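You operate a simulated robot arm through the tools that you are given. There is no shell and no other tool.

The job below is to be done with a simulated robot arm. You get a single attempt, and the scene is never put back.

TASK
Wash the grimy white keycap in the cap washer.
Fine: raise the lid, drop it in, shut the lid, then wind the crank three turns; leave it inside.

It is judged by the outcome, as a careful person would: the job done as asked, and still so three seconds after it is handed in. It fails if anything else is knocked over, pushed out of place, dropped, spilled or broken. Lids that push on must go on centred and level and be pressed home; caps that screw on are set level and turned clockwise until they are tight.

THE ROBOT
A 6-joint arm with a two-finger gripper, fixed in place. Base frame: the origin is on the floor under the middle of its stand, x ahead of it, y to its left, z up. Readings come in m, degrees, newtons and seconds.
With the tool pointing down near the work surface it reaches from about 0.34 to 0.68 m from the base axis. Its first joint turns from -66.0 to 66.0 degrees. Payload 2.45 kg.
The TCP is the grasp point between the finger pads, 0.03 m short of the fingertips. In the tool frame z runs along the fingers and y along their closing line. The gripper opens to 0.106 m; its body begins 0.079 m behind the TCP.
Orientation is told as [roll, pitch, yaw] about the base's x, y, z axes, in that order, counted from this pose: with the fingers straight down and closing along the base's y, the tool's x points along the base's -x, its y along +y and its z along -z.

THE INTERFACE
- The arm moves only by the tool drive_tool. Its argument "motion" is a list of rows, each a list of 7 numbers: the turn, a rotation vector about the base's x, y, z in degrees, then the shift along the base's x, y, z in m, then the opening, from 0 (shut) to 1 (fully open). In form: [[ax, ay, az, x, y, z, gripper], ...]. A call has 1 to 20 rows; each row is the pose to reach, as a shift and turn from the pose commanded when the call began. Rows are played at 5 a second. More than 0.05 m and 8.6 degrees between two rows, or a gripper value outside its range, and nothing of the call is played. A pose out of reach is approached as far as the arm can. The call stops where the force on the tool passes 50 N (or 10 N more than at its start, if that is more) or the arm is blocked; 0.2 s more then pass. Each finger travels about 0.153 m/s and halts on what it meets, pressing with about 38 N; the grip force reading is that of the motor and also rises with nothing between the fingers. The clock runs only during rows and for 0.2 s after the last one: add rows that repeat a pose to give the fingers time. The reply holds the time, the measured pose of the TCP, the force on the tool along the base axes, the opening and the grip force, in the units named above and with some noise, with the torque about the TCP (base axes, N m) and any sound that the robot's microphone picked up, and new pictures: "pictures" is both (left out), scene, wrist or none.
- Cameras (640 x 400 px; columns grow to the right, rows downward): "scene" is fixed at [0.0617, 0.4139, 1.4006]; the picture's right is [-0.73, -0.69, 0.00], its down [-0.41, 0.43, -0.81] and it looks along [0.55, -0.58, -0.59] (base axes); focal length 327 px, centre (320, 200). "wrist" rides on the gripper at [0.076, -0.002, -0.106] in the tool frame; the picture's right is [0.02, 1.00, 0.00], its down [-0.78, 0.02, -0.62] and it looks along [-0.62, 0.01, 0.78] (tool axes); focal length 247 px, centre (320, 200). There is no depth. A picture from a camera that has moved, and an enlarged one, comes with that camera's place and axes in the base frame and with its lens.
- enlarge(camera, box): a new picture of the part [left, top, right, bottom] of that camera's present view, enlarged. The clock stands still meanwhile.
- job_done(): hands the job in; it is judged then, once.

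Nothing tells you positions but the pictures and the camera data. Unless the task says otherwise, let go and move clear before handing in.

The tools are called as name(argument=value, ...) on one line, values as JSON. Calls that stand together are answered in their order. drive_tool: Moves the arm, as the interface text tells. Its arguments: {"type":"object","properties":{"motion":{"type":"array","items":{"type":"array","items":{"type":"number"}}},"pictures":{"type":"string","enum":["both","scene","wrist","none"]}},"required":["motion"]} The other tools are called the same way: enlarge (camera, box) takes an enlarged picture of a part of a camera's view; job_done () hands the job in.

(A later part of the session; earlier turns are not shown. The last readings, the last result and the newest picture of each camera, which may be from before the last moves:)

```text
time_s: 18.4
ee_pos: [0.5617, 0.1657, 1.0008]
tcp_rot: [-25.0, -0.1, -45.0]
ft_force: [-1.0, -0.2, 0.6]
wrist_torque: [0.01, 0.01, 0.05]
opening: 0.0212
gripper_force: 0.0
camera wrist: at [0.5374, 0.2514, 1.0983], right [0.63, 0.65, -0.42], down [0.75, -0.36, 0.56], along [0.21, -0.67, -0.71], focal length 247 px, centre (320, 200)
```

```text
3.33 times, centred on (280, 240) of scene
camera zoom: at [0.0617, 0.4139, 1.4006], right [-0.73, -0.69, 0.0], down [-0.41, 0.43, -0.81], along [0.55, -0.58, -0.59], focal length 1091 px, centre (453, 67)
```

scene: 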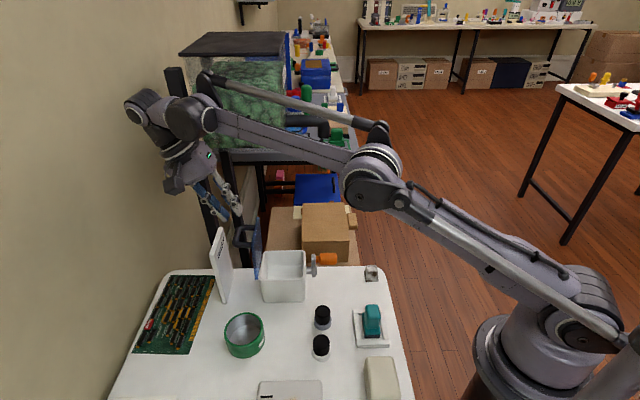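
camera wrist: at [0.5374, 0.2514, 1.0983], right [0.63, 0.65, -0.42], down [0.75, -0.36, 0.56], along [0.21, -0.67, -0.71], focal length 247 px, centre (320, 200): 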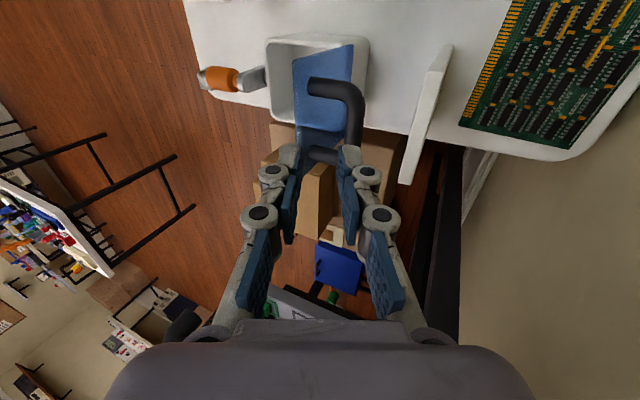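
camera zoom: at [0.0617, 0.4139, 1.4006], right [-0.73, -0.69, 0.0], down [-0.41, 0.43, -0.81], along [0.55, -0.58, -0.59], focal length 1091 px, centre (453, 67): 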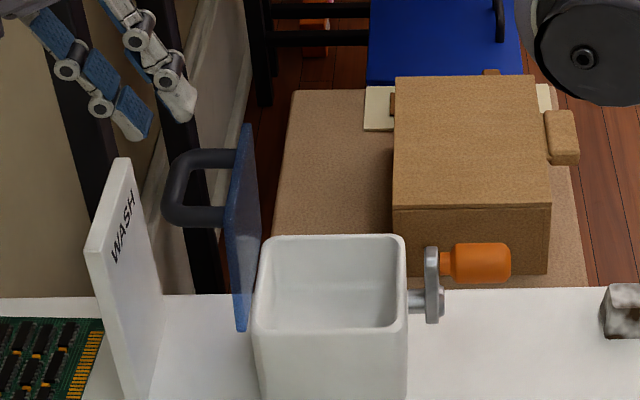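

The lid stands open by itself. Next I'll straighten the tool and move over to the keycap for a closer look.

drive_tool(motion=[[4.4, -4.4, 0, -0.026, -0.031, 0.0, 0.3], [8.8, -8.8, 0, -0.052, -0.062, 0.0, 0.4], [13.2, -13.2, 0, -0.079, -0.094, 0.0, 0.5], [17.7, -17.7, 0, -0.105, -0.125, 0.0, 0.6], [17.7, -17.7, 0, -0.131, -0.157, 0.0, 0.6], [17.7, -17.7, 0, -0.158, -0.188, -0.015, 0.6], [17.7, -17.7, 0, -0.184, -0.22, -0.03, 0.6], [17.7, -17.7, 0, -0.21, -0.251, -0.05, 0.6], [17.7, -17.7, 0, -0.21, -0.251, -0.05, 0.6]], pictures="both")

enlarge(camera="wrist", box=[220, 40, 420, 165])

enlarge(camera="scene", box=[320, 220, 440, 295])

```text
time_s: 20.4
ee_pos: [0.3519, -0.0874, 0.948]
tcp_rot: [0.0, -0.1, -45.1]
ft_force: [-0.7, 0.2, -0.7]
wrist_torque: [-0.01, -0.03, 0.0]
opening: 0.0637
gripper_force: 0.1
camera wrist: at [0.297, -0.0339, 1.0559], right [0.69, 0.72, 0.0], down [0.56, -0.54, 0.62], along [0.45, -0.43, -0.78], focal length 247 px, centre (320, 200)
```

scene: 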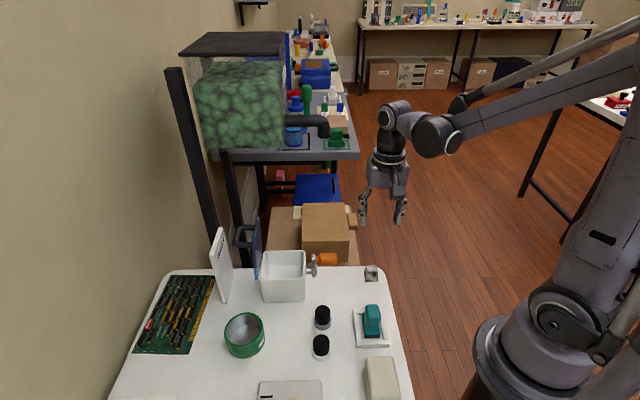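
wrist: 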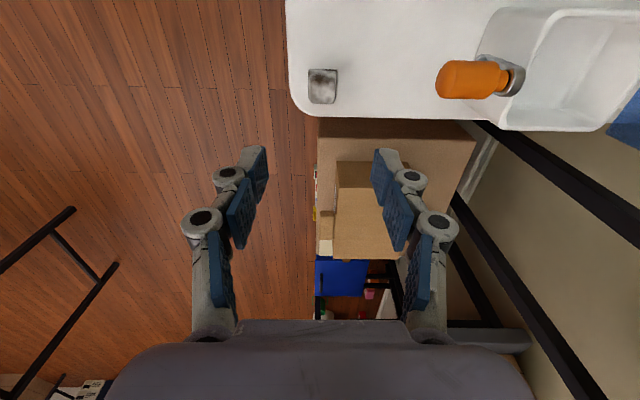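

```text
3.20 times, centred on (320, 102) of wrist
camera zoom: at [0.297, -0.0339, 1.0559], right [0.69, 0.72, 0.0], down [0.56, -0.54, 0.62], along [0.45, -0.43, -0.78], focal length 790 px, centre (320, 512)
```

zoom: 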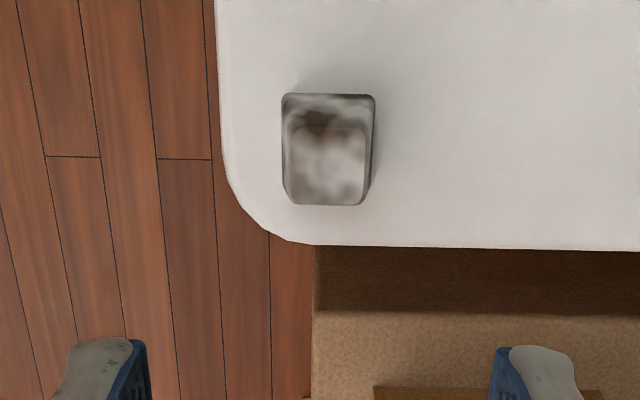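

```text
5.33 times, centred on (380, 258) of scene
camera zoom: at [0.0617, 0.4139, 1.4006], right [-0.73, -0.69, 0.0], down [-0.41, 0.43, -0.81], along [0.55, -0.58, -0.59], focal length 1746 px, centre (0, -107)
```

zoom: 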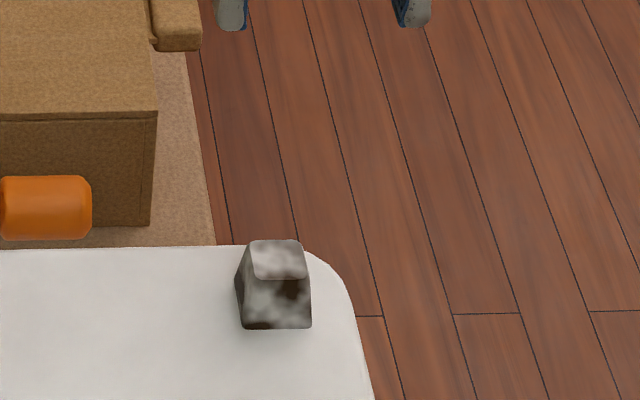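

The keycap is a tapered, roughly 33 mm cap squared with the gripper, centred near (0.353, -0.084). I'll lower over it with the fingers straddling its sides.

drive_tool(motion=[[0, 0, 0, 0.0015, 0.0025, -0.04, 0.6], [0, 0, 0, 0.0015, 0.0025, -0.08, 0.6], [0, 0, 0, 0.0015, 0.0025, -0.115, 0.6], [0, 0, 0, 0.0015, 0.0025, -0.14, 0.6], [0, 0, 0, 0.0015, 0.0025, -0.158, 0.6], [0, 0, 0, 0.0015, 0.0025, -0.158, 0.6]], pictures="both")

enlarge(camera="wrist", box=[220, 80, 420, 205])

enlarge(camera="scene", box=[320, 220, 440, 295])

```text
time_s: 21.8
ee_pos: [0.3533, -0.0847, 0.7919]
tcp_rot: [0.0, -0.2, -45.1]
ft_force: [0.5, -0.8, -0.3]
wrist_torque: [0.02, 0.03, 0.0]
opening: 0.0635
gripper_force: 0.0
camera wrist: at [0.2987, -0.0307, 0.8992], right [0.69, 0.72, 0.0], down [0.56, -0.54, 0.62], along [0.45, -0.43, -0.78], focal length 247 px, centre (320, 200)
```

scene: 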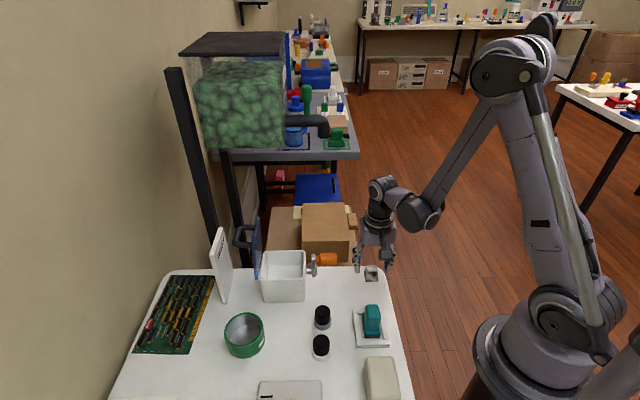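
wrist: 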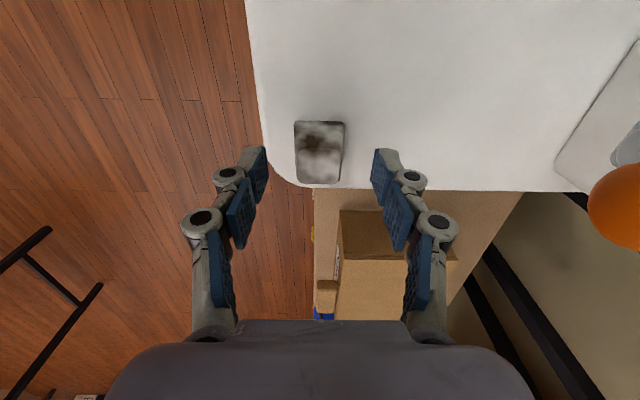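

```text
3.20 times, centred on (320, 142) of wrist
camera zoom: at [0.2987, -0.0307, 0.8992], right [0.69, 0.72, 0.0], down [0.56, -0.54, 0.62], along [0.45, -0.43, -0.78], focal length 790 px, centre (320, 384)
```

zoom: 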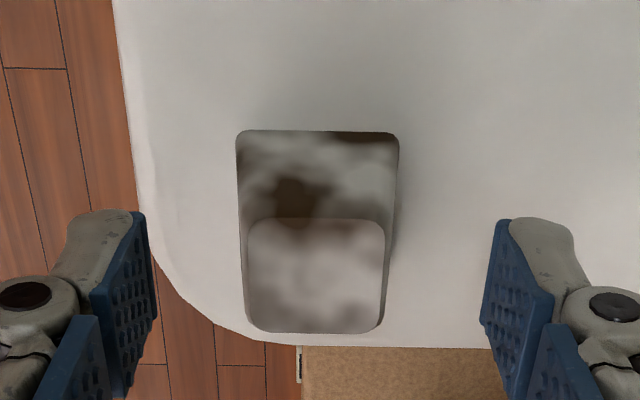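

```text
5.33 times, centred on (380, 258) of scene
camera zoom: at [0.0617, 0.4139, 1.4006], right [-0.73, -0.69, 0.0], down [-0.41, 0.43, -0.81], along [0.55, -0.58, -0.59], focal length 1746 px, centre (0, -107)
```

zoom: 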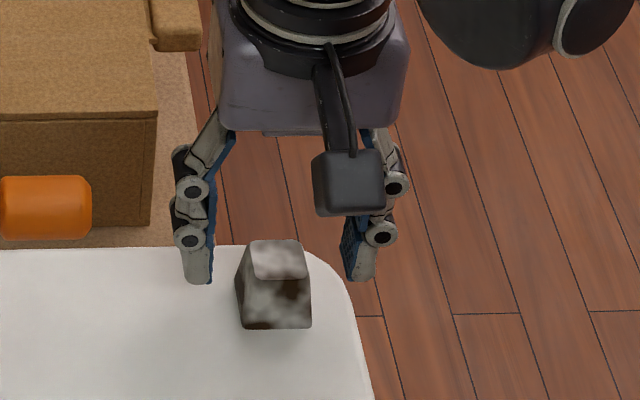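

The cap is centred between the fingers. I'll go down another 15 mm and close on its sides.

drive_tool(motion=[[0, 0, 0, 0, 0, -0.008, 0.6], [0, 0, 0, 0, 0, -0.0155, 0.6], [0, 0, 0, 0, 0, -0.0155, 0.6], [0, 0, 0, 0, 0, -0.0155, 0.35], [0, 0, 0, 0, 0, -0.0155, 0.2], [0, 0, 0, 0, 0, -0.0155, 0.1], [0, 0, 0, 0, 0, -0.0155, 0.1]], pictures="both")

enlarge(camera="wrist", box=[220, 80, 420, 205])

enlarge(camera="scene", box=[320, 220, 440, 295])

```text
time_s: 23.4
ee_pos: [0.3538, -0.0838, 0.7769]
tcp_rot: [0.0, -0.1, -45.0]
ft_force: [-0.7, 0.1, 0.6]
wrist_torque: [-0.01, -0.01, 0.02]
opening: 0.0301
gripper_force: 38.2
camera wrist: at [0.2987, -0.0297, 0.8841], right [0.69, 0.72, 0.0], down [0.56, -0.54, 0.62], along [0.45, -0.43, -0.78], focal length 247 px, centre (320, 200)
```

scene: 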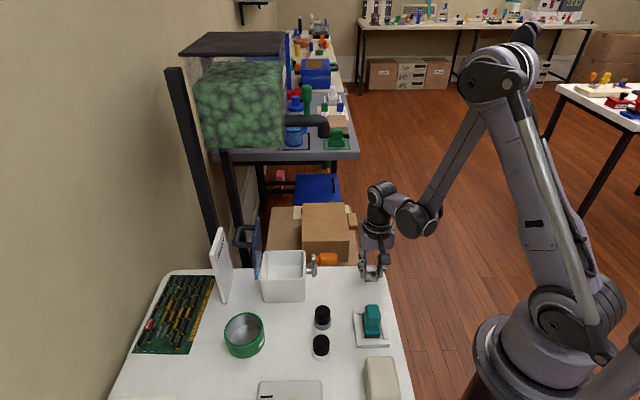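
wrist: 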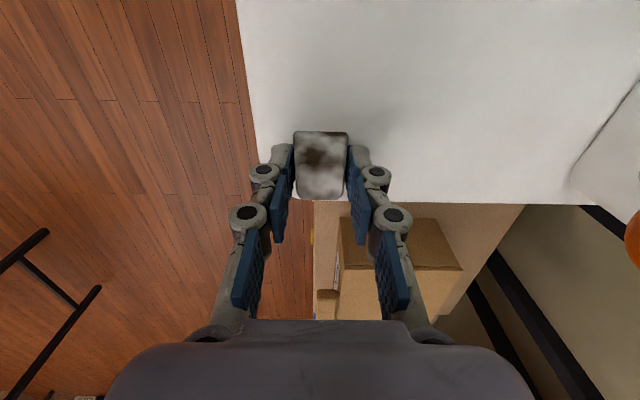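

```text
3.20 times, centred on (320, 142) of wrist
camera zoom: at [0.2987, -0.0297, 0.8841], right [0.69, 0.72, 0.0], down [0.56, -0.54, 0.62], along [0.45, -0.43, -0.78], focal length 790 px, centre (320, 384)
```

zoom: 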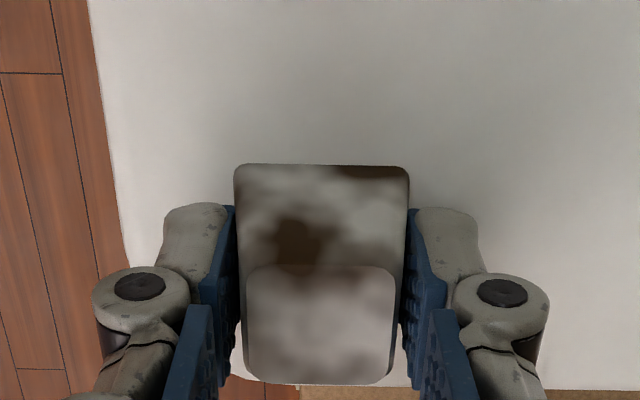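

```text
5.33 times, centred on (380, 258) of scene
camera zoom: at [0.0617, 0.4139, 1.4006], right [-0.73, -0.69, 0.0], down [-0.41, 0.43, -0.81], along [0.55, -0.58, -0.59], focal length 1746 px, centre (0, -107)
```

zoom: 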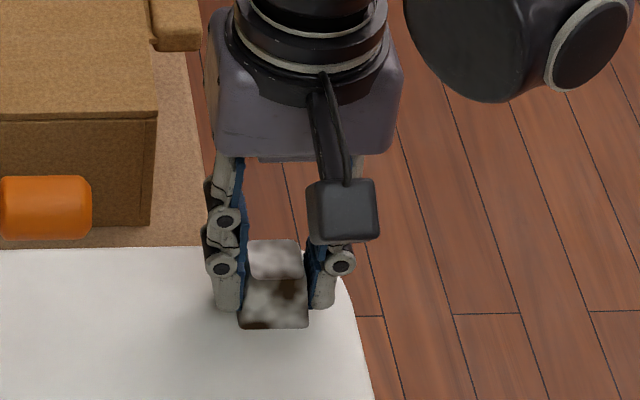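

The cap is gripped at 30 mm with full force. I'll lift slowly and check that it holds.

drive_tool(motion=[[0, 0, 0, 0, 0, 0.01, 0.1], [0, 0, 0, 0, 0, 0.025, 0.1], [0, 0, 0, 0, 0, 0.045, 0.1], [0, 0, 0, 0, 0, 0.045, 0.1]], pictures="both")

enlarge(camera="wrist", box=[220, 80, 420, 205])

enlarge(camera="scene", box=[320, 220, 440, 295])

```text
time_s: 24.4
ee_pos: [0.3539, -0.0825, 0.8215]
tcp_rot: [0.0, -0.1, -45.2]
ft_force: [-0.6, -0.7, -0.4]
wrist_torque: [0.01, -0.01, 0.0]
opening: 0.0106
gripper_force: 0.1
camera wrist: at [0.2995, -0.0299, 0.9288], right [0.69, 0.72, 0.0], down [0.56, -0.54, 0.62], along [0.45, -0.43, -0.78], focal length 247 px, centre (320, 200)
```

scene: 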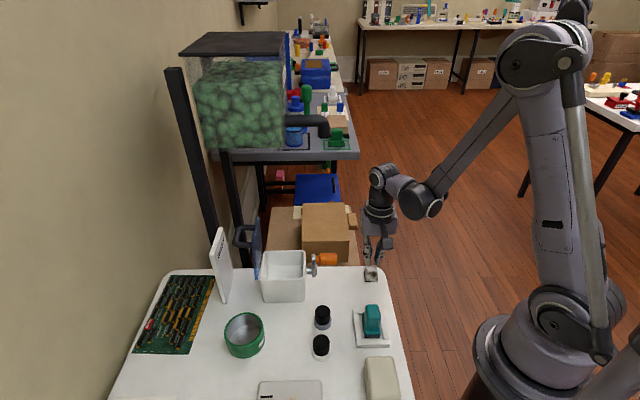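
wrist: 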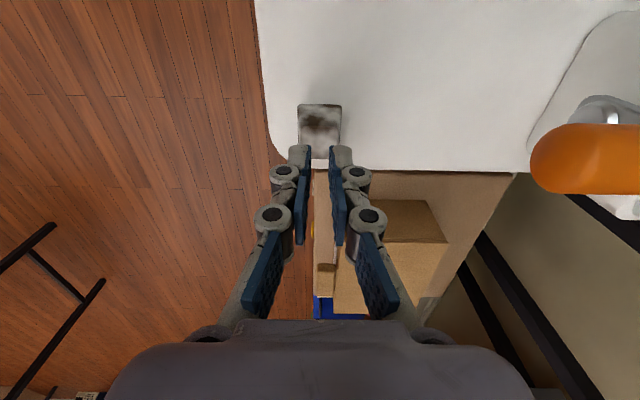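

```text
3.20 times, centred on (320, 142) of wrist
camera zoom: at [0.2995, -0.0299, 0.9288], right [0.69, 0.72, 0.0], down [0.56, -0.54, 0.62], along [0.45, -0.43, -0.78], focal length 790 px, centre (320, 384)
```

zoom: 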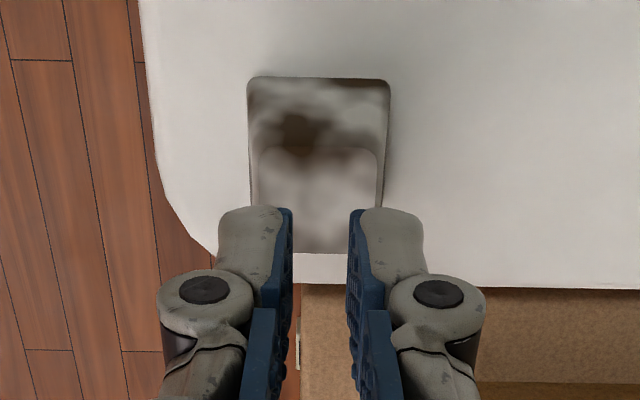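

```text
5.33 times, centred on (380, 258) of scene
camera zoom: at [0.0617, 0.4139, 1.4006], right [-0.73, -0.69, 0.0], down [-0.41, 0.43, -0.81], along [0.55, -0.58, -0.59], focal length 1746 px, centre (0, -107)
```

zoom: 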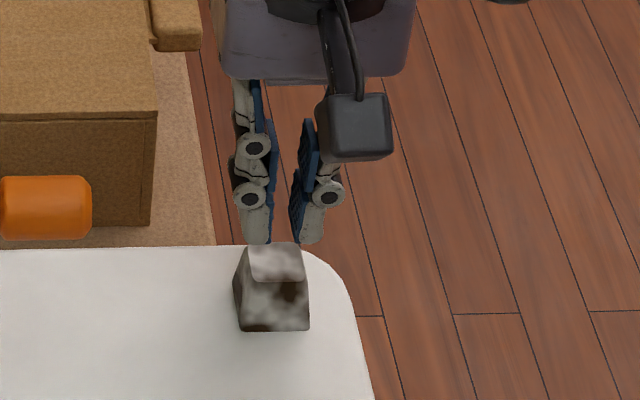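

The cap slipped out as I lifted, because its sides taper and I gripped it too high. It's still sitting in place, so I'll reopen and go a few mm lower.

drive_tool(motion=[[0, 0, 0, 0, 0, 0.0, 0.3], [0, 0, 0, 0, 0, 0.0, 0.5], [0, 0, 0, 0, 0, 0.0, 0.5], [0, 0, 0, 0, 0, -0.025, 0.5], [0, 0, 0, 0, 0, -0.044, 0.5], [0, 0, 0, 0, 0, -0.0465, 0.5], [0, 0, 0, 0, 0, -0.0465, 0.5]], pictures="both")

enlarge(camera="wrist", box=[220, 80, 420, 205])

enlarge(camera="scene", box=[340, 240, 420, 290])

```text
time_s: 26.0
ee_pos: [0.3549, -0.0841, 0.7756]
tcp_rot: [0.0, 0.0, -45.1]
ft_force: [-0.3, 0.7, 0.2]
wrist_torque: [0.0, -0.04, 0.02]
opening: 0.0531
gripper_force: 0.1
camera wrist: at [0.299, -0.0305, 0.8823], right [0.69, 0.72, 0.0], down [0.56, -0.54, 0.62], along [0.45, -0.43, -0.78], focal length 247 px, centre (320, 200)
```

scene: 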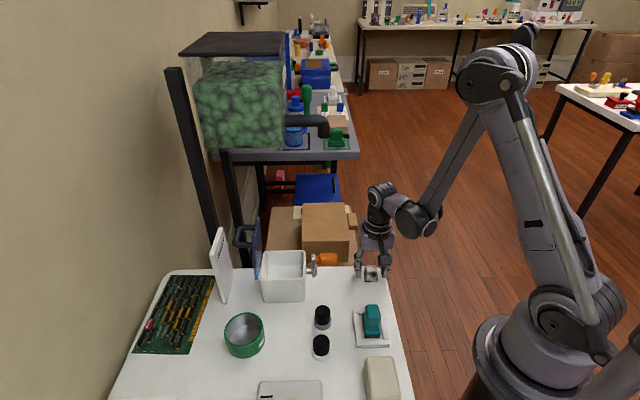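
wrist: 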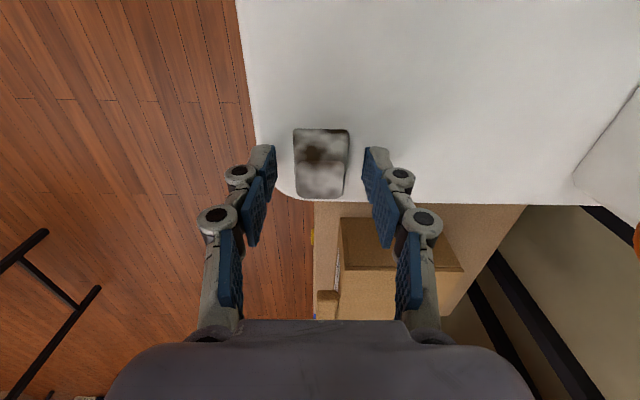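

```text
3.20 times, centred on (320, 142) of wrist
camera zoom: at [0.299, -0.0305, 0.8823], right [0.69, 0.72, 0.0], down [0.56, -0.54, 0.62], along [0.45, -0.43, -0.78], focal length 790 px, centre (320, 384)
```

zoom: 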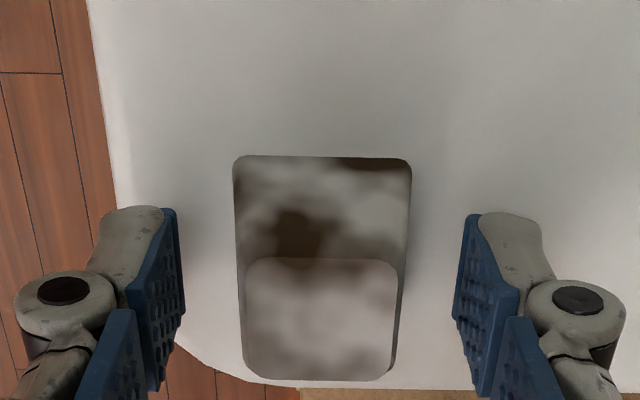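

```text
8.00 times, centred on (380, 265) of scene
camera zoom: at [0.0617, 0.4139, 1.4006], right [-0.73, -0.69, 0.0], down [-0.41, 0.43, -0.81], along [0.55, -0.58, -0.59], focal length 2618 px, centre (-160, -320)
```

zoom: 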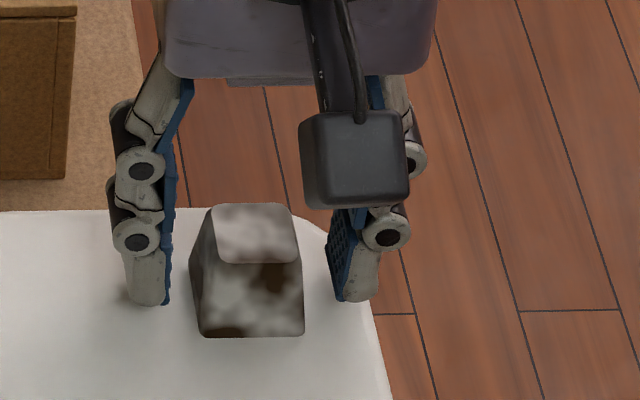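

The fingers still straddle the cap. I'll creep down to just touch the table, watching the force.

drive_tool(motion=[[0, 0, 0, 0, 0, -0.001, 0.5], [0, 0, 0, 0, 0, -0.002, 0.5], [0, 0, 0, 0, 0, -0.002, 0.5]], pictures="none")

```text
time_s: 26.8
ee_pos: [0.3544, -0.0835, 0.775]
tcp_rot: [-0.1, -0.1, -45.2]
ft_force: [-0.3, -0.9, -0.6]
wrist_torque: [-0.01, -0.02, 0.0]
opening: 0.0532
gripper_force: 0.1
```

drive_tool(motion=[[0, 0, 0, 0, 0, -0.001, 0.5], [0, 0, 0, 0, 0, -0.002, 0.5], [0, 0, 0, 0, 0, -0.002, 0.5]], pictures="none")

```text
time_s: 27.6
ee_pos: [0.3558, -0.0839, 0.7732]
tcp_rot: [-0.1, -0.1, -45.1]
ft_force: [0.3, -0.2, 0.9]
wrist_torque: [0.04, -0.01, 0.01]
opening: 0.0531
gripper_force: 0.1
out of reach, approached as far as the arm can: row 1, 2, 3
```

Forces are still zero and the tips are about 1-2 mm off the table, at the edge of the arm's reach here. I'll grip at this lower height and lift very slowly.

drive_tool(motion=[[0, 0, 0, 0, 0, 0, 0.3], [0, 0, 0, 0, 0, 0, 0.15], [0, 0, 0, 0, 0, 0, 0.0], [0, 0, 0, 0, 0, 0, 0.0], [0, 0, 0, 0, 0, 0, 0.0]], pictures="wrist")

enlarge(camera="wrist", box=[220, 80, 420, 205])

enlarge(camera="scene", box=[340, 240, 420, 290])

```text
time_s: 28.8
ee_pos: [0.356, -0.0842, 0.7731]
tcp_rot: [-0.1, -0.1, -45.1]
ft_force: [0.4, 0.0, 0.9]
wrist_torque: [0.05, -0.04, -0.02]
opening: 0.0313
gripper_force: 38.2
camera wrist: at [0.3014, -0.0301, 0.8803], right [0.69, 0.72, 0.0], down [0.56, -0.54, 0.62], along [0.45, -0.43, -0.78], focal length 247 px, centre (320, 200)
```

wrist: 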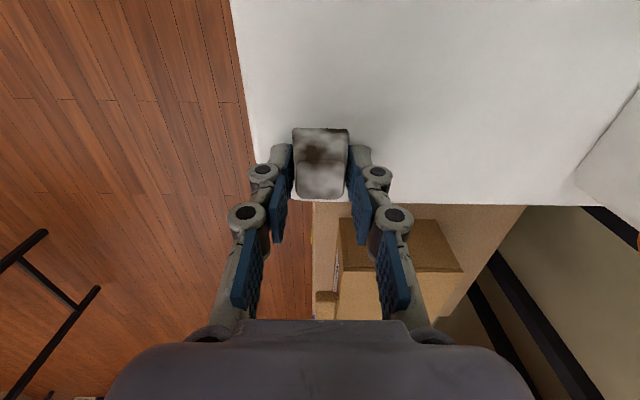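

```text
3.20 times, centred on (320, 142) of wrist
camera zoom: at [0.3014, -0.0301, 0.8803], right [0.69, 0.72, 0.0], down [0.56, -0.54, 0.62], along [0.45, -0.43, -0.78], focal length 790 px, centre (320, 384)
```

zoom: 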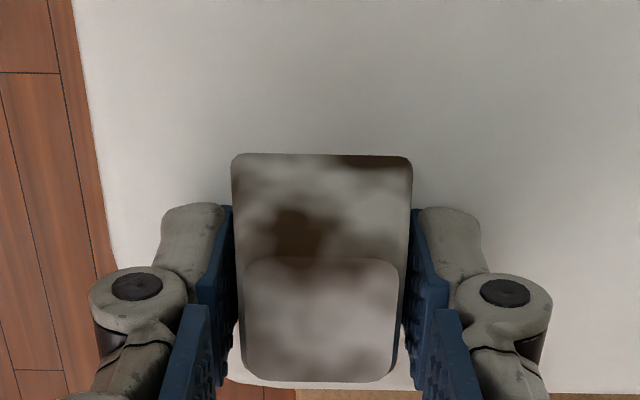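

```text
8.00 times, centred on (380, 265) of scene
camera zoom: at [0.0617, 0.4139, 1.4005], right [-0.73, -0.69, 0.0], down [-0.41, 0.43, -0.81], along [0.55, -0.58, -0.59], focal length 2618 px, centre (-160, -320)
```

zoom: 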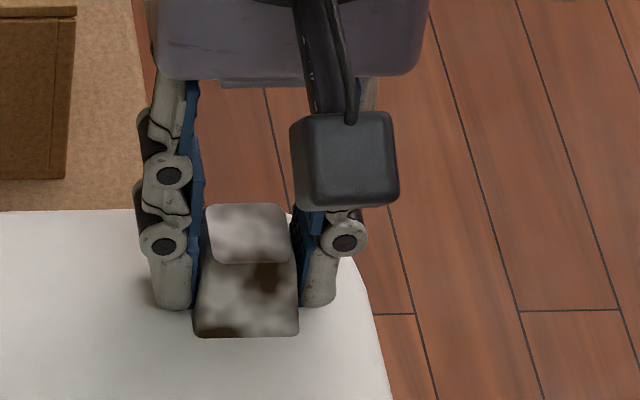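

drive_tool(motion=[[0, 0, 0, 0, 0, 0.001, 0], [0, 0, 0, 0, 0, 0.002, 0], [0, 0, 0, 0, 0, 0.004, 0], [0, 0, 0, 0, 0, 0.006, 0], [0, 0, 0, 0, 0, 0.008, 0]], pictures="wrist")

enlarge(camera="scene", box=[340, 240, 420, 290])

```text
time_s: 30.0
ee_pos: [0.3549, -0.0845, 0.7809]
tcp_rot: [0.0, -0.1, -45.1]
ft_force: [-0.2, 0.7, -1.2]
wrist_torque: [-0.01, 0.0, 0.01]
opening: 0.0314
gripper_force: 38.1
camera wrist: at [0.3005, -0.0306, 0.8879], right [0.69, 0.72, 0.0], down [0.56, -0.54, 0.62], along [0.45, -0.43, -0.78], focal length 247 px, centre (320, 200)
```

wrist: 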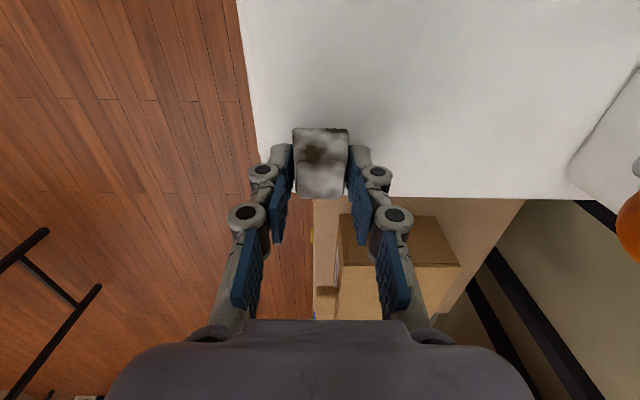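

```text
8.00 times, centred on (380, 265) of scene
camera zoom: at [0.0617, 0.4139, 1.4006], right [-0.73, -0.69, 0.0], down [-0.41, 0.43, -0.81], along [0.55, -0.58, -0.59], focal length 2618 px, centre (-160, -320)
```

zoom: 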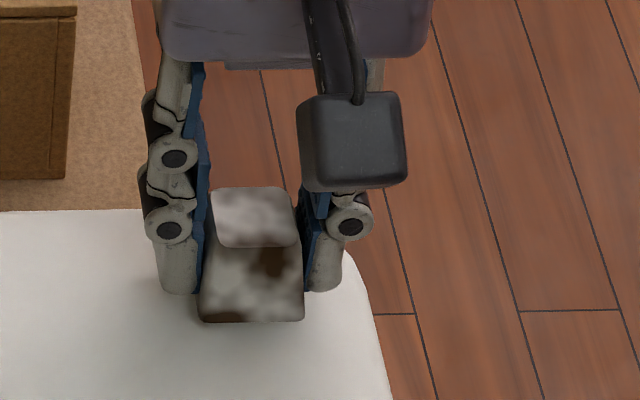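

The cap is held this time: the opening is steady at 31 mm and it rose with the fingers. I'll lift to a safe height above the crank.

drive_tool(motion=[[0, 0, 0, 0, 0, 0.004, 0], [0, 0, 0, 0, 0, 0.01, 0], [0, 0, 0, 0, 0, 0.017, 0], [0, 0, 0, 0, 0, 0.025, 0], [0, 0, 0, 0, 0, 0.034, 0], [0, 0, 0, 0, 0, 0.044, 0], [0, 0, 0, 0, 0, 0.056, 0], [0, 0, 0, 0, 0, 0.068, 0], [0, 0, 0, 0, 0, 0.08, 0], [0, 0, 0, 0, 0, 0.093, 0], [0, 0, 0, 0, 0, 0.106, 0], [0, 0, 0, 0, 0, 0.119, 0], [0, 0, 0, 0, 0, 0.132, 0], [0, 0, 0, 0, 0, 0.142, 0], [0, 0, 0, 0, 0, 0.149, 0], [0, 0, 0, 0, 0, 0.149, 0]], pictures="both")

enlarge(camera="wrist", box=[220, 80, 420, 205])

```text
time_s: 33.4
ee_pos: [0.3559, -0.0823, 0.9315]
tcp_rot: [0.0, -0.1, -45.1]
ft_force: [0.1, -0.7, 0.3]
wrist_torque: [-0.01, 0.0, 0.01]
opening: 0.0312
gripper_force: 37.7
camera wrist: at [0.301, -0.0294, 1.0379], right [0.69, 0.72, 0.0], down [0.56, -0.54, 0.62], along [0.45, -0.43, -0.78], focal length 247 px, centre (320, 200)
```

scene: 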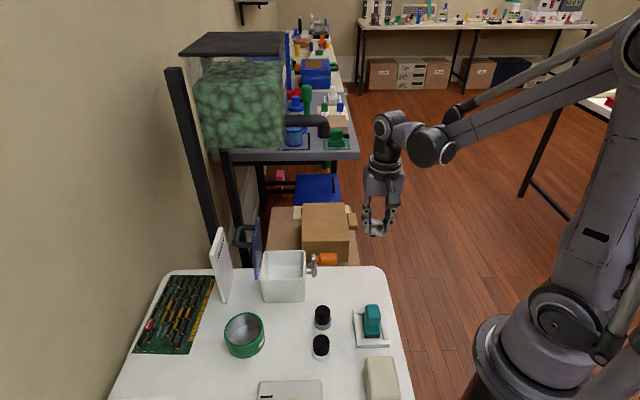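
wrist: 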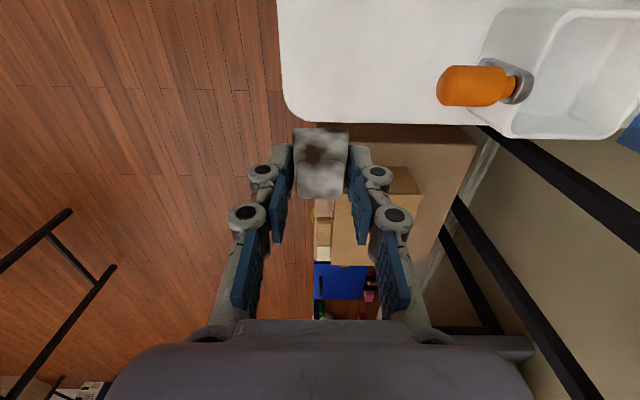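

```text
3.20 times, centred on (320, 142) of wrist
camera zoom: at [0.301, -0.0294, 1.0379], right [0.69, 0.72, 0.0], down [0.56, -0.54, 0.62], along [0.45, -0.43, -0.78], focal length 790 px, centre (320, 384)
```

zoom: 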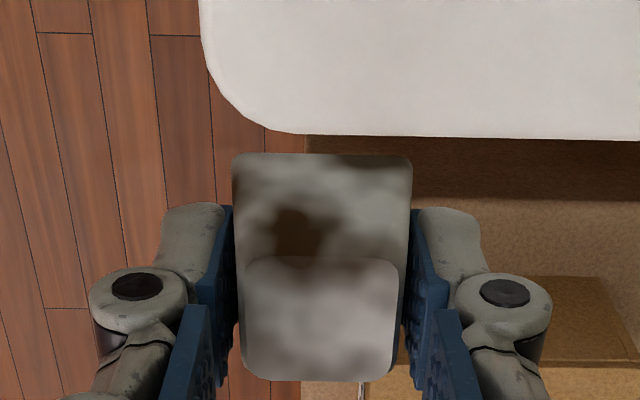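

The cap is held firmly. I'll carry it over the washer opening at this height.

drive_tool(motion=[[0, 0, 0, 0.008, 0.0105, 0.0, 0], [0, 0, 0, 0.02, 0.0265, 0.0, 0], [0, 0, 0, 0.036, 0.0475, 0.0, 0], [0, 0, 0, 0.053, 0.07, 0.0, 0], [0, 0, 0, 0.07, 0.0925, 0.0, 0], [0, 0, 0, 0.087, 0.115, 0.0, 0], [0, 0, 0, 0.103, 0.136, 0.0, 0], [0, 0, 0, 0.116, 0.153, 0.0, 0], [0, 0, 0, 0.125, 0.165, 0.0, 0], [0, 0, 0, 0.1285, 0.1693, 0.0, 0], [0, 0, 0, 0.1285, 0.1693, 0.0, 0]], pictures="both")

enlarge(camera="wrist", box=[200, 40, 440, 190])

enlarge(camera="scene", box=[200, 180, 360, 300])

```text
time_s: 35.8
ee_pos: [0.4841, 0.0866, 0.9313]
tcp_rot: [0.0, -0.1, -45.0]
ft_force: [0.3, 0.3, -0.3]
wrist_torque: [-0.02, -0.04, -0.05]
opening: 0.031
gripper_force: 37.8
camera wrist: at [0.4295, 0.1397, 1.0376], right [0.69, 0.72, 0.0], down [0.56, -0.54, 0.62], along [0.45, -0.43, -0.78], focal length 247 px, centre (320, 200)
```

scene: 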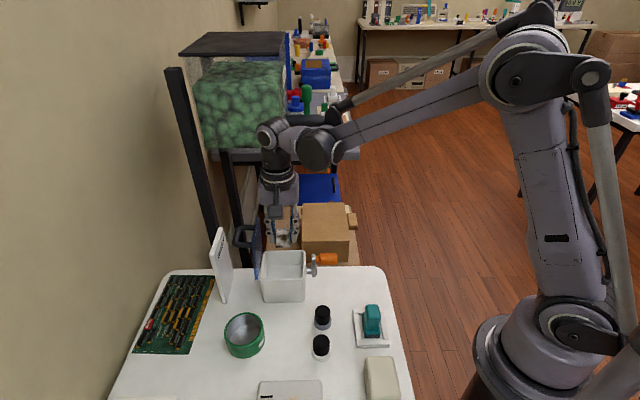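
wrist: 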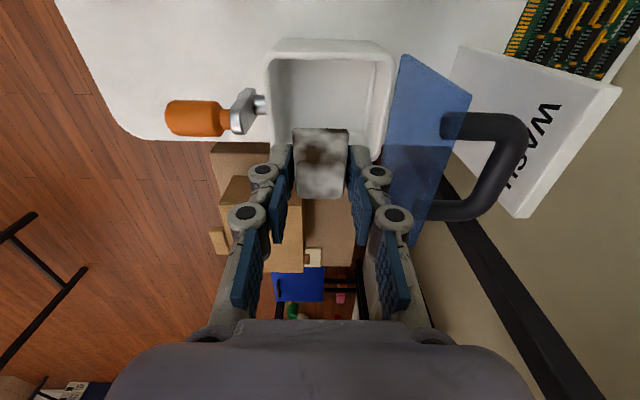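

```text
2.67 times, centred on (320, 115) of wrist
camera zoom: at [0.4295, 0.1397, 1.0376], right [0.69, 0.72, 0.0], down [0.56, -0.54, 0.62], along [0.45, -0.43, -0.78], focal length 659 px, centre (320, 427)
```

zoom: 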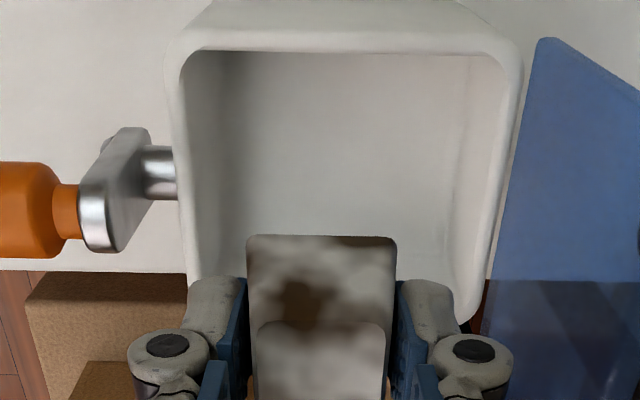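

```text
3.33 times, centred on (280, 240) of scene
camera zoom: at [0.0617, 0.414, 1.4006], right [-0.73, -0.69, 0.0], down [-0.41, 0.43, -0.81], along [0.55, -0.58, -0.59], focal length 1091 px, centre (453, 67)
```

zoom: 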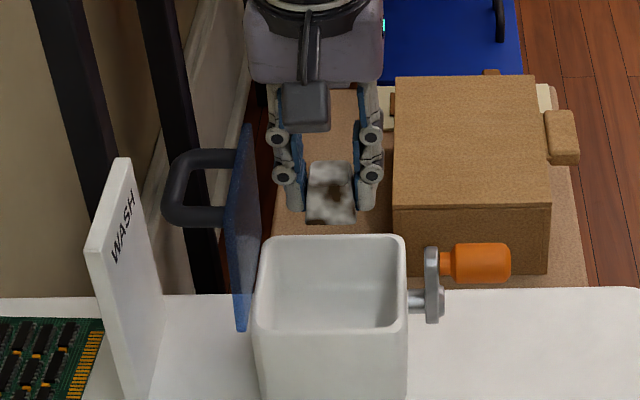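

The cap is over the open box. I'll shift 5 mm toward centre and lower the fingers inside before releasing.

drive_tool(motion=[[0, 0, 0, 0.0035, 0.0035, 0.0, 0], [0, 0, 0, 0.0035, 0.0035, -0.02, 0], [0, 0, 0, 0.0035, 0.0035, -0.04, 0], [0, 0, 0, 0.0035, 0.0035, -0.06, 0], [0, 0, 0, 0.0035, 0.0035, -0.08, 0], [0, 0, 0, 0.0035, 0.0035, -0.08, 0]], pictures="both")

enlarge(camera="wrist", box=[200, 60, 440, 210])

enlarge(camera="scene", box=[200, 180, 360, 300])

```text
time_s: 37.2
ee_pos: [0.4884, 0.09, 0.8501]
tcp_rot: [0.1, -0.1, -45.1]
ft_force: [-0.3, -0.8, 0.5]
wrist_torque: [0.0, -0.01, 0.0]
opening: 0.0311
gripper_force: 37.6
camera wrist: at [0.4326, 0.1432, 0.9571], right [0.69, 0.72, 0.0], down [0.56, -0.54, 0.62], along [0.45, -0.43, -0.78], focal length 247 px, centre (320, 200)
```

scene: 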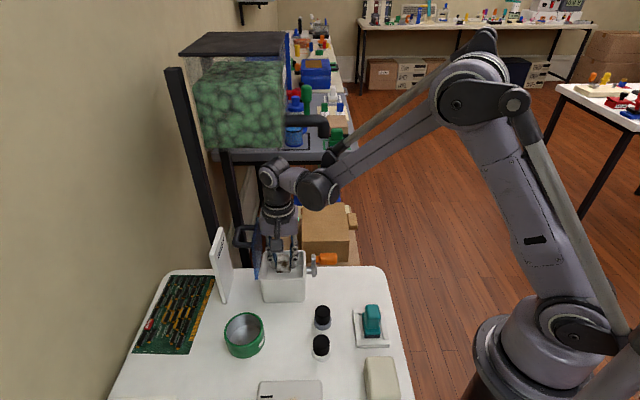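
wrist: 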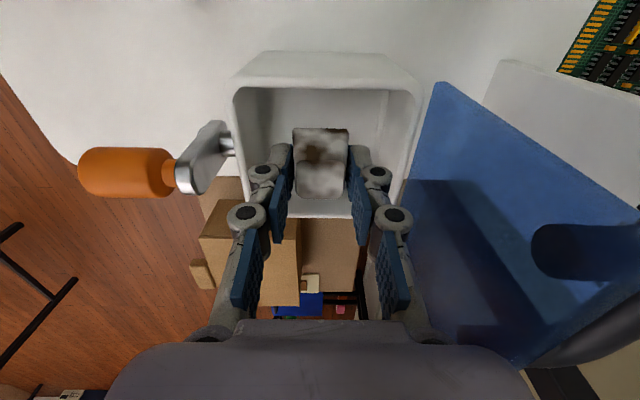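

```text
2.67 times, centred on (320, 135) of wrist
camera zoom: at [0.4326, 0.1432, 0.9571], right [0.69, 0.72, 0.0], down [0.56, -0.54, 0.62], along [0.45, -0.43, -0.78], focal length 659 px, centre (320, 373)
```

zoom: 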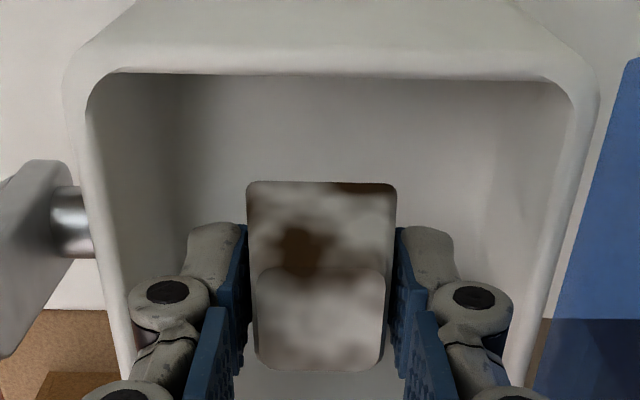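

```text
3.33 times, centred on (280, 240) of scene
camera zoom: at [0.0617, 0.4139, 1.4006], right [-0.73, -0.69, 0.0], down [-0.41, 0.43, -0.81], along [0.55, -0.58, -0.59], focal length 1091 px, centre (453, 67)
```

zoom: 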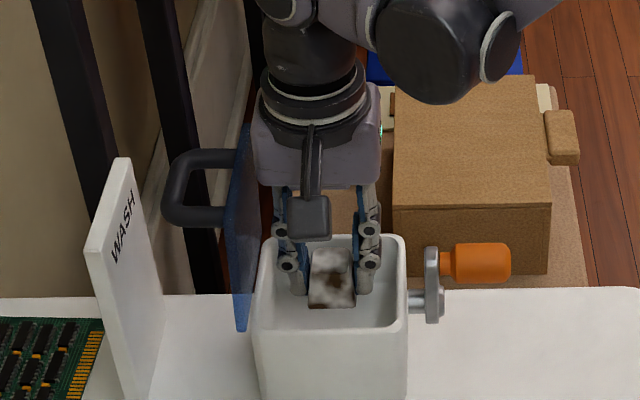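

The cap is inside the rim, with clearance to the lid and walls. I'll lower a bit more, then open slightly to release it.

drive_tool(motion=[[0, 0, 0, -0.0007, -0.0007, -0.012, 0], [0, 0, 0, -0.0014, -0.0014, -0.024, 0], [0, 0, 0, -0.0014, -0.0014, -0.036, 0], [0, 0, 0, -0.0014, -0.0014, -0.036, 0]], pictures="both")

enlarge(camera="wrist", box=[200, 60, 440, 210])

enlarge(camera="scene", box=[200, 180, 360, 300])

```text
time_s: 38.2
ee_pos: [0.4852, 0.0876, 0.8129]
tcp_rot: [0.1, -0.1, -45.2]
ft_force: [0.4, 0.1, -0.3]
wrist_torque: [-0.01, -0.02, 0.0]
opening: 0.031
gripper_force: 38.1
camera wrist: at [0.4298, 0.1413, 0.9204], right [0.69, 0.72, 0.0], down [0.56, -0.54, 0.62], along [0.45, -0.43, -0.78], focal length 247 px, centre (320, 200)
```

scene: 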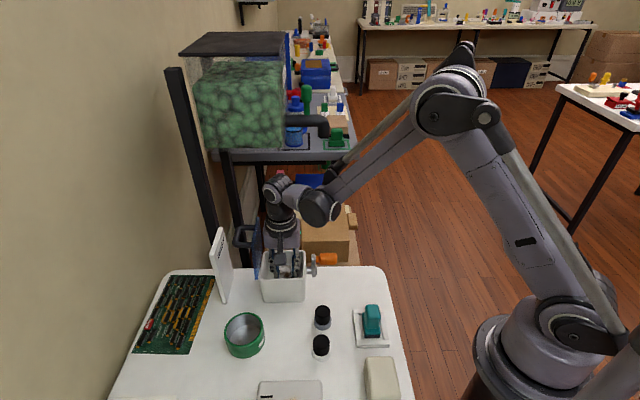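
wrist: 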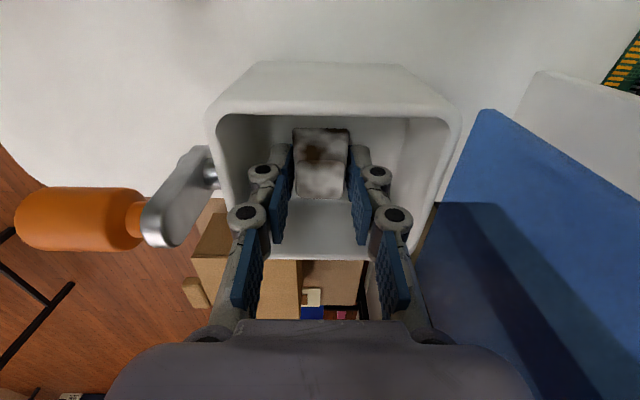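

```text
2.67 times, centred on (320, 135) of wrist
camera zoom: at [0.4298, 0.1413, 0.9204], right [0.69, 0.72, 0.0], down [0.56, -0.54, 0.62], along [0.45, -0.43, -0.78], focal length 659 px, centre (320, 373)
```

zoom: 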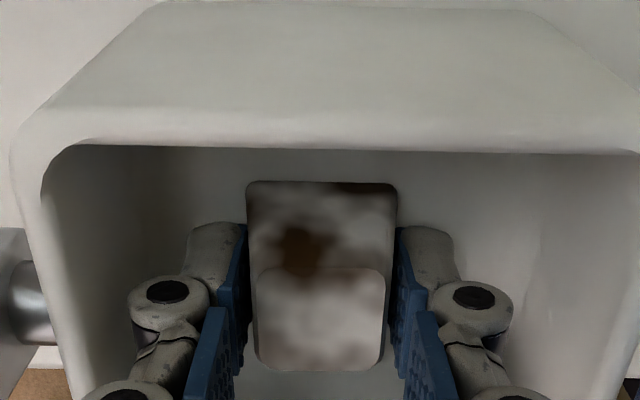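

```text
3.33 times, centred on (280, 240) of scene
camera zoom: at [0.0617, 0.4139, 1.4006], right [-0.73, -0.69, 0.0], down [-0.41, 0.43, -0.81], along [0.55, -0.58, -0.59], focal length 1091 px, centre (453, 67)
```

zoom: 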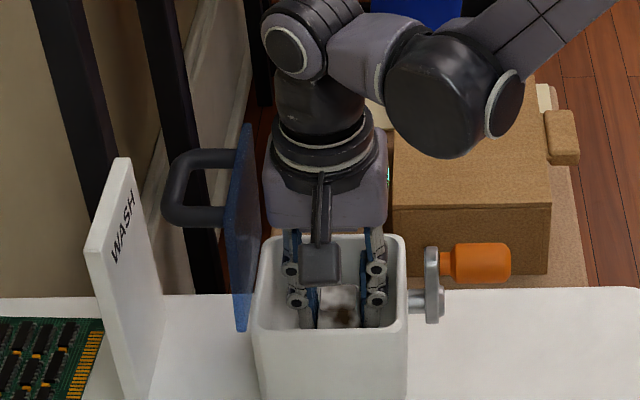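

drive_tool(motion=[[0, 0, 0, 0, 0, -0.01, 0], [0, 0, 0, 0, 0, -0.01, 0.36], [0, 0, 0, 0, 0, -0.01, 0.42], [0, 0, 0, 0, 0, -0.01, 0.42], [0, 0, 0, 0, 0, 0.02, 0.42], [0, 0, 0, 0, 0, 0.06, 0.42], [0, 0, 0, 0, 0, 0.1, 0.42], [0, 0, 0, 0, 0, 0.14, 0.42]], pictures="both")

enlarge(camera="wrist", box=[200, 40, 440, 190])

enlarge(camera="scene", box=[200, 180, 360, 300])

```text
time_s: 40.0
ee_pos: [0.4887, 0.0879, 0.9554]
tcp_rot: [0.0, -0.1, -45.2]
ft_force: [0.2, 0.1, 0.2]
wrist_torque: [0.0, 0.02, -0.03]
opening: 0.0447
gripper_force: 0.0
camera wrist: at [0.4323, 0.1411, 1.0631], right [0.69, 0.72, 0.0], down [0.56, -0.54, 0.62], along [0.45, -0.43, -0.78], focal length 247 px, centre (320, 200)
```

scene: 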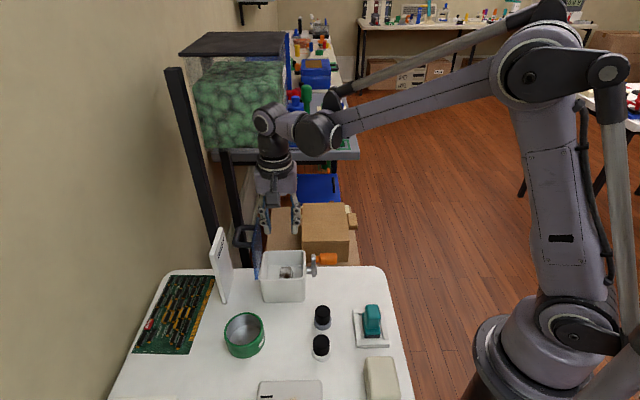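
wrist: 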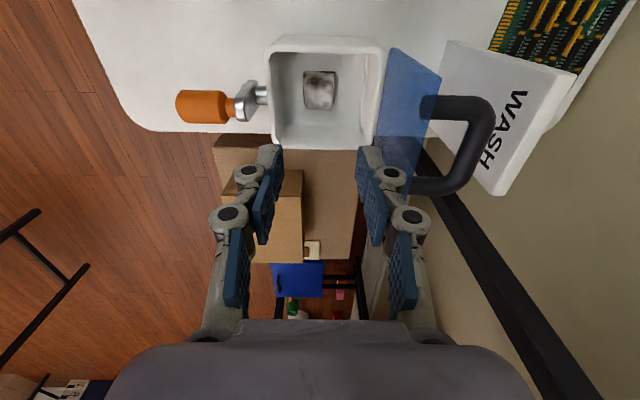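

```text
2.67 times, centred on (320, 115) of wrist
camera zoom: at [0.4323, 0.1411, 1.0631], right [0.69, 0.72, 0.0], down [0.56, -0.54, 0.62], along [0.45, -0.43, -0.78], focal length 659 px, centre (320, 427)
```

zoom: 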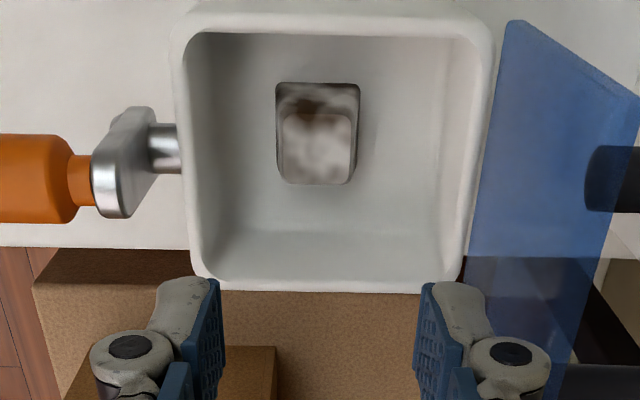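

```text
3.33 times, centred on (280, 240) of scene
camera zoom: at [0.0617, 0.4139, 1.4006], right [-0.73, -0.69, 0.0], down [-0.41, 0.43, -0.81], along [0.55, -0.58, -0.59], focal length 1091 px, centre (453, 67)
```

zoom: 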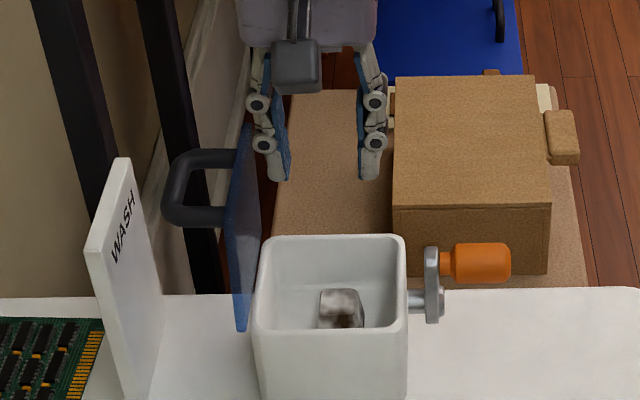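

The cap is sitting in the box. To close the lid in a controlled way I'll go back to the tilted pose above the bar, re-grip it, and reverse the arc.

drive_tool(motion=[[0, 0, 0, 0, 0, 0.0455, 0.42], [-4.4, 4.4, 0, 0.0188, 0.0193, 0.0455, 0.35], [-8.8, 8.8, 0, 0.0376, 0.0386, 0.0455, 0.3], [-13.2, 13.2, 0, 0.0564, 0.0579, 0.0455, 0.22], [-17.7, 17.7, 0, 0.0752, 0.0771, 0.0455, 0.22], [-17.7, 17.7, 0, 0.0752, 0.0771, 0.0455, 0.22]], pictures="both")

enlarge(camera="wrist", box=[200, 40, 440, 190])

enlarge(camera="scene", box=[200, 180, 360, 300])

```text
time_s: 41.4
ee_pos: [0.5613, 0.165, 1.0005]
tcp_rot: [-25.2, -0.2, -45.1]
ft_force: [0.2, 0.2, -0.1]
wrist_torque: [0.03, 0.01, 0.01]
opening: 0.0232
gripper_force: 0.1
camera wrist: at [0.5386, 0.2503, 1.0986], right [0.63, 0.65, -0.42], down [0.75, -0.36, 0.56], along [0.21, -0.67, -0.71], focal length 247 px, centre (320, 200)
```

scene: 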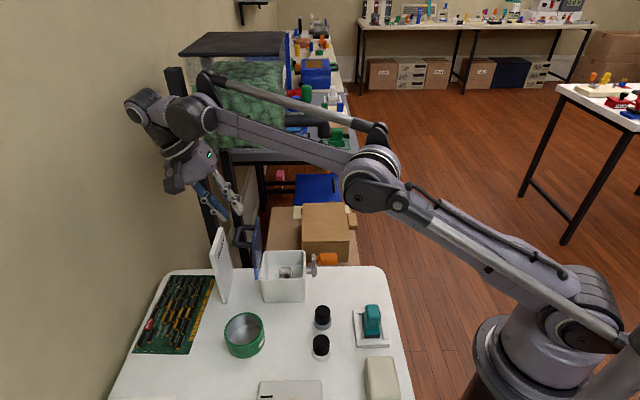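
wrist: 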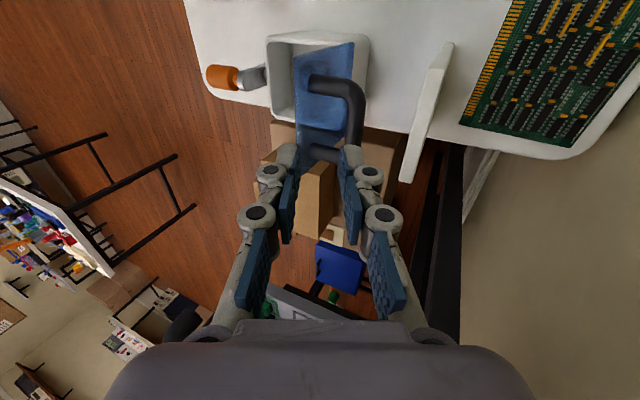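

```text
2.67 times, centred on (320, 115) of wrist
camera zoom: at [0.5386, 0.2503, 1.0986], right [0.63, 0.65, -0.42], down [0.75, -0.36, 0.56], along [0.21, -0.67, -0.71], focal length 659 px, centre (320, 427)
```

zoom: 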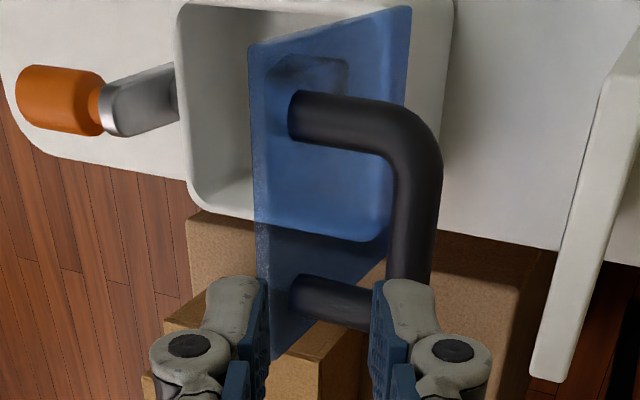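

```text
3.33 times, centred on (280, 240) of scene
camera zoom: at [0.0617, 0.414, 1.4006], right [-0.73, -0.69, 0.0], down [-0.41, 0.43, -0.81], along [0.55, -0.58, -0.59], focal length 1091 px, centre (453, 67)
```

zoom: 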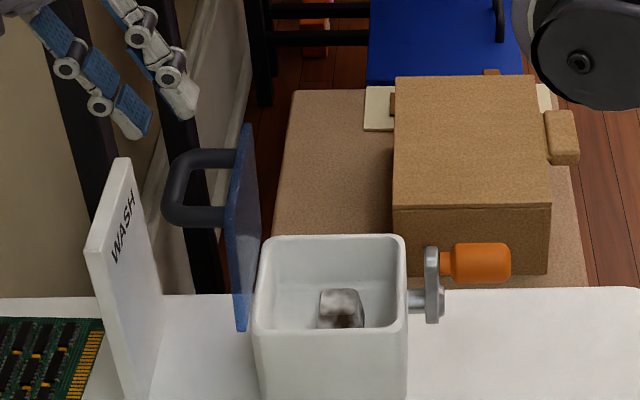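

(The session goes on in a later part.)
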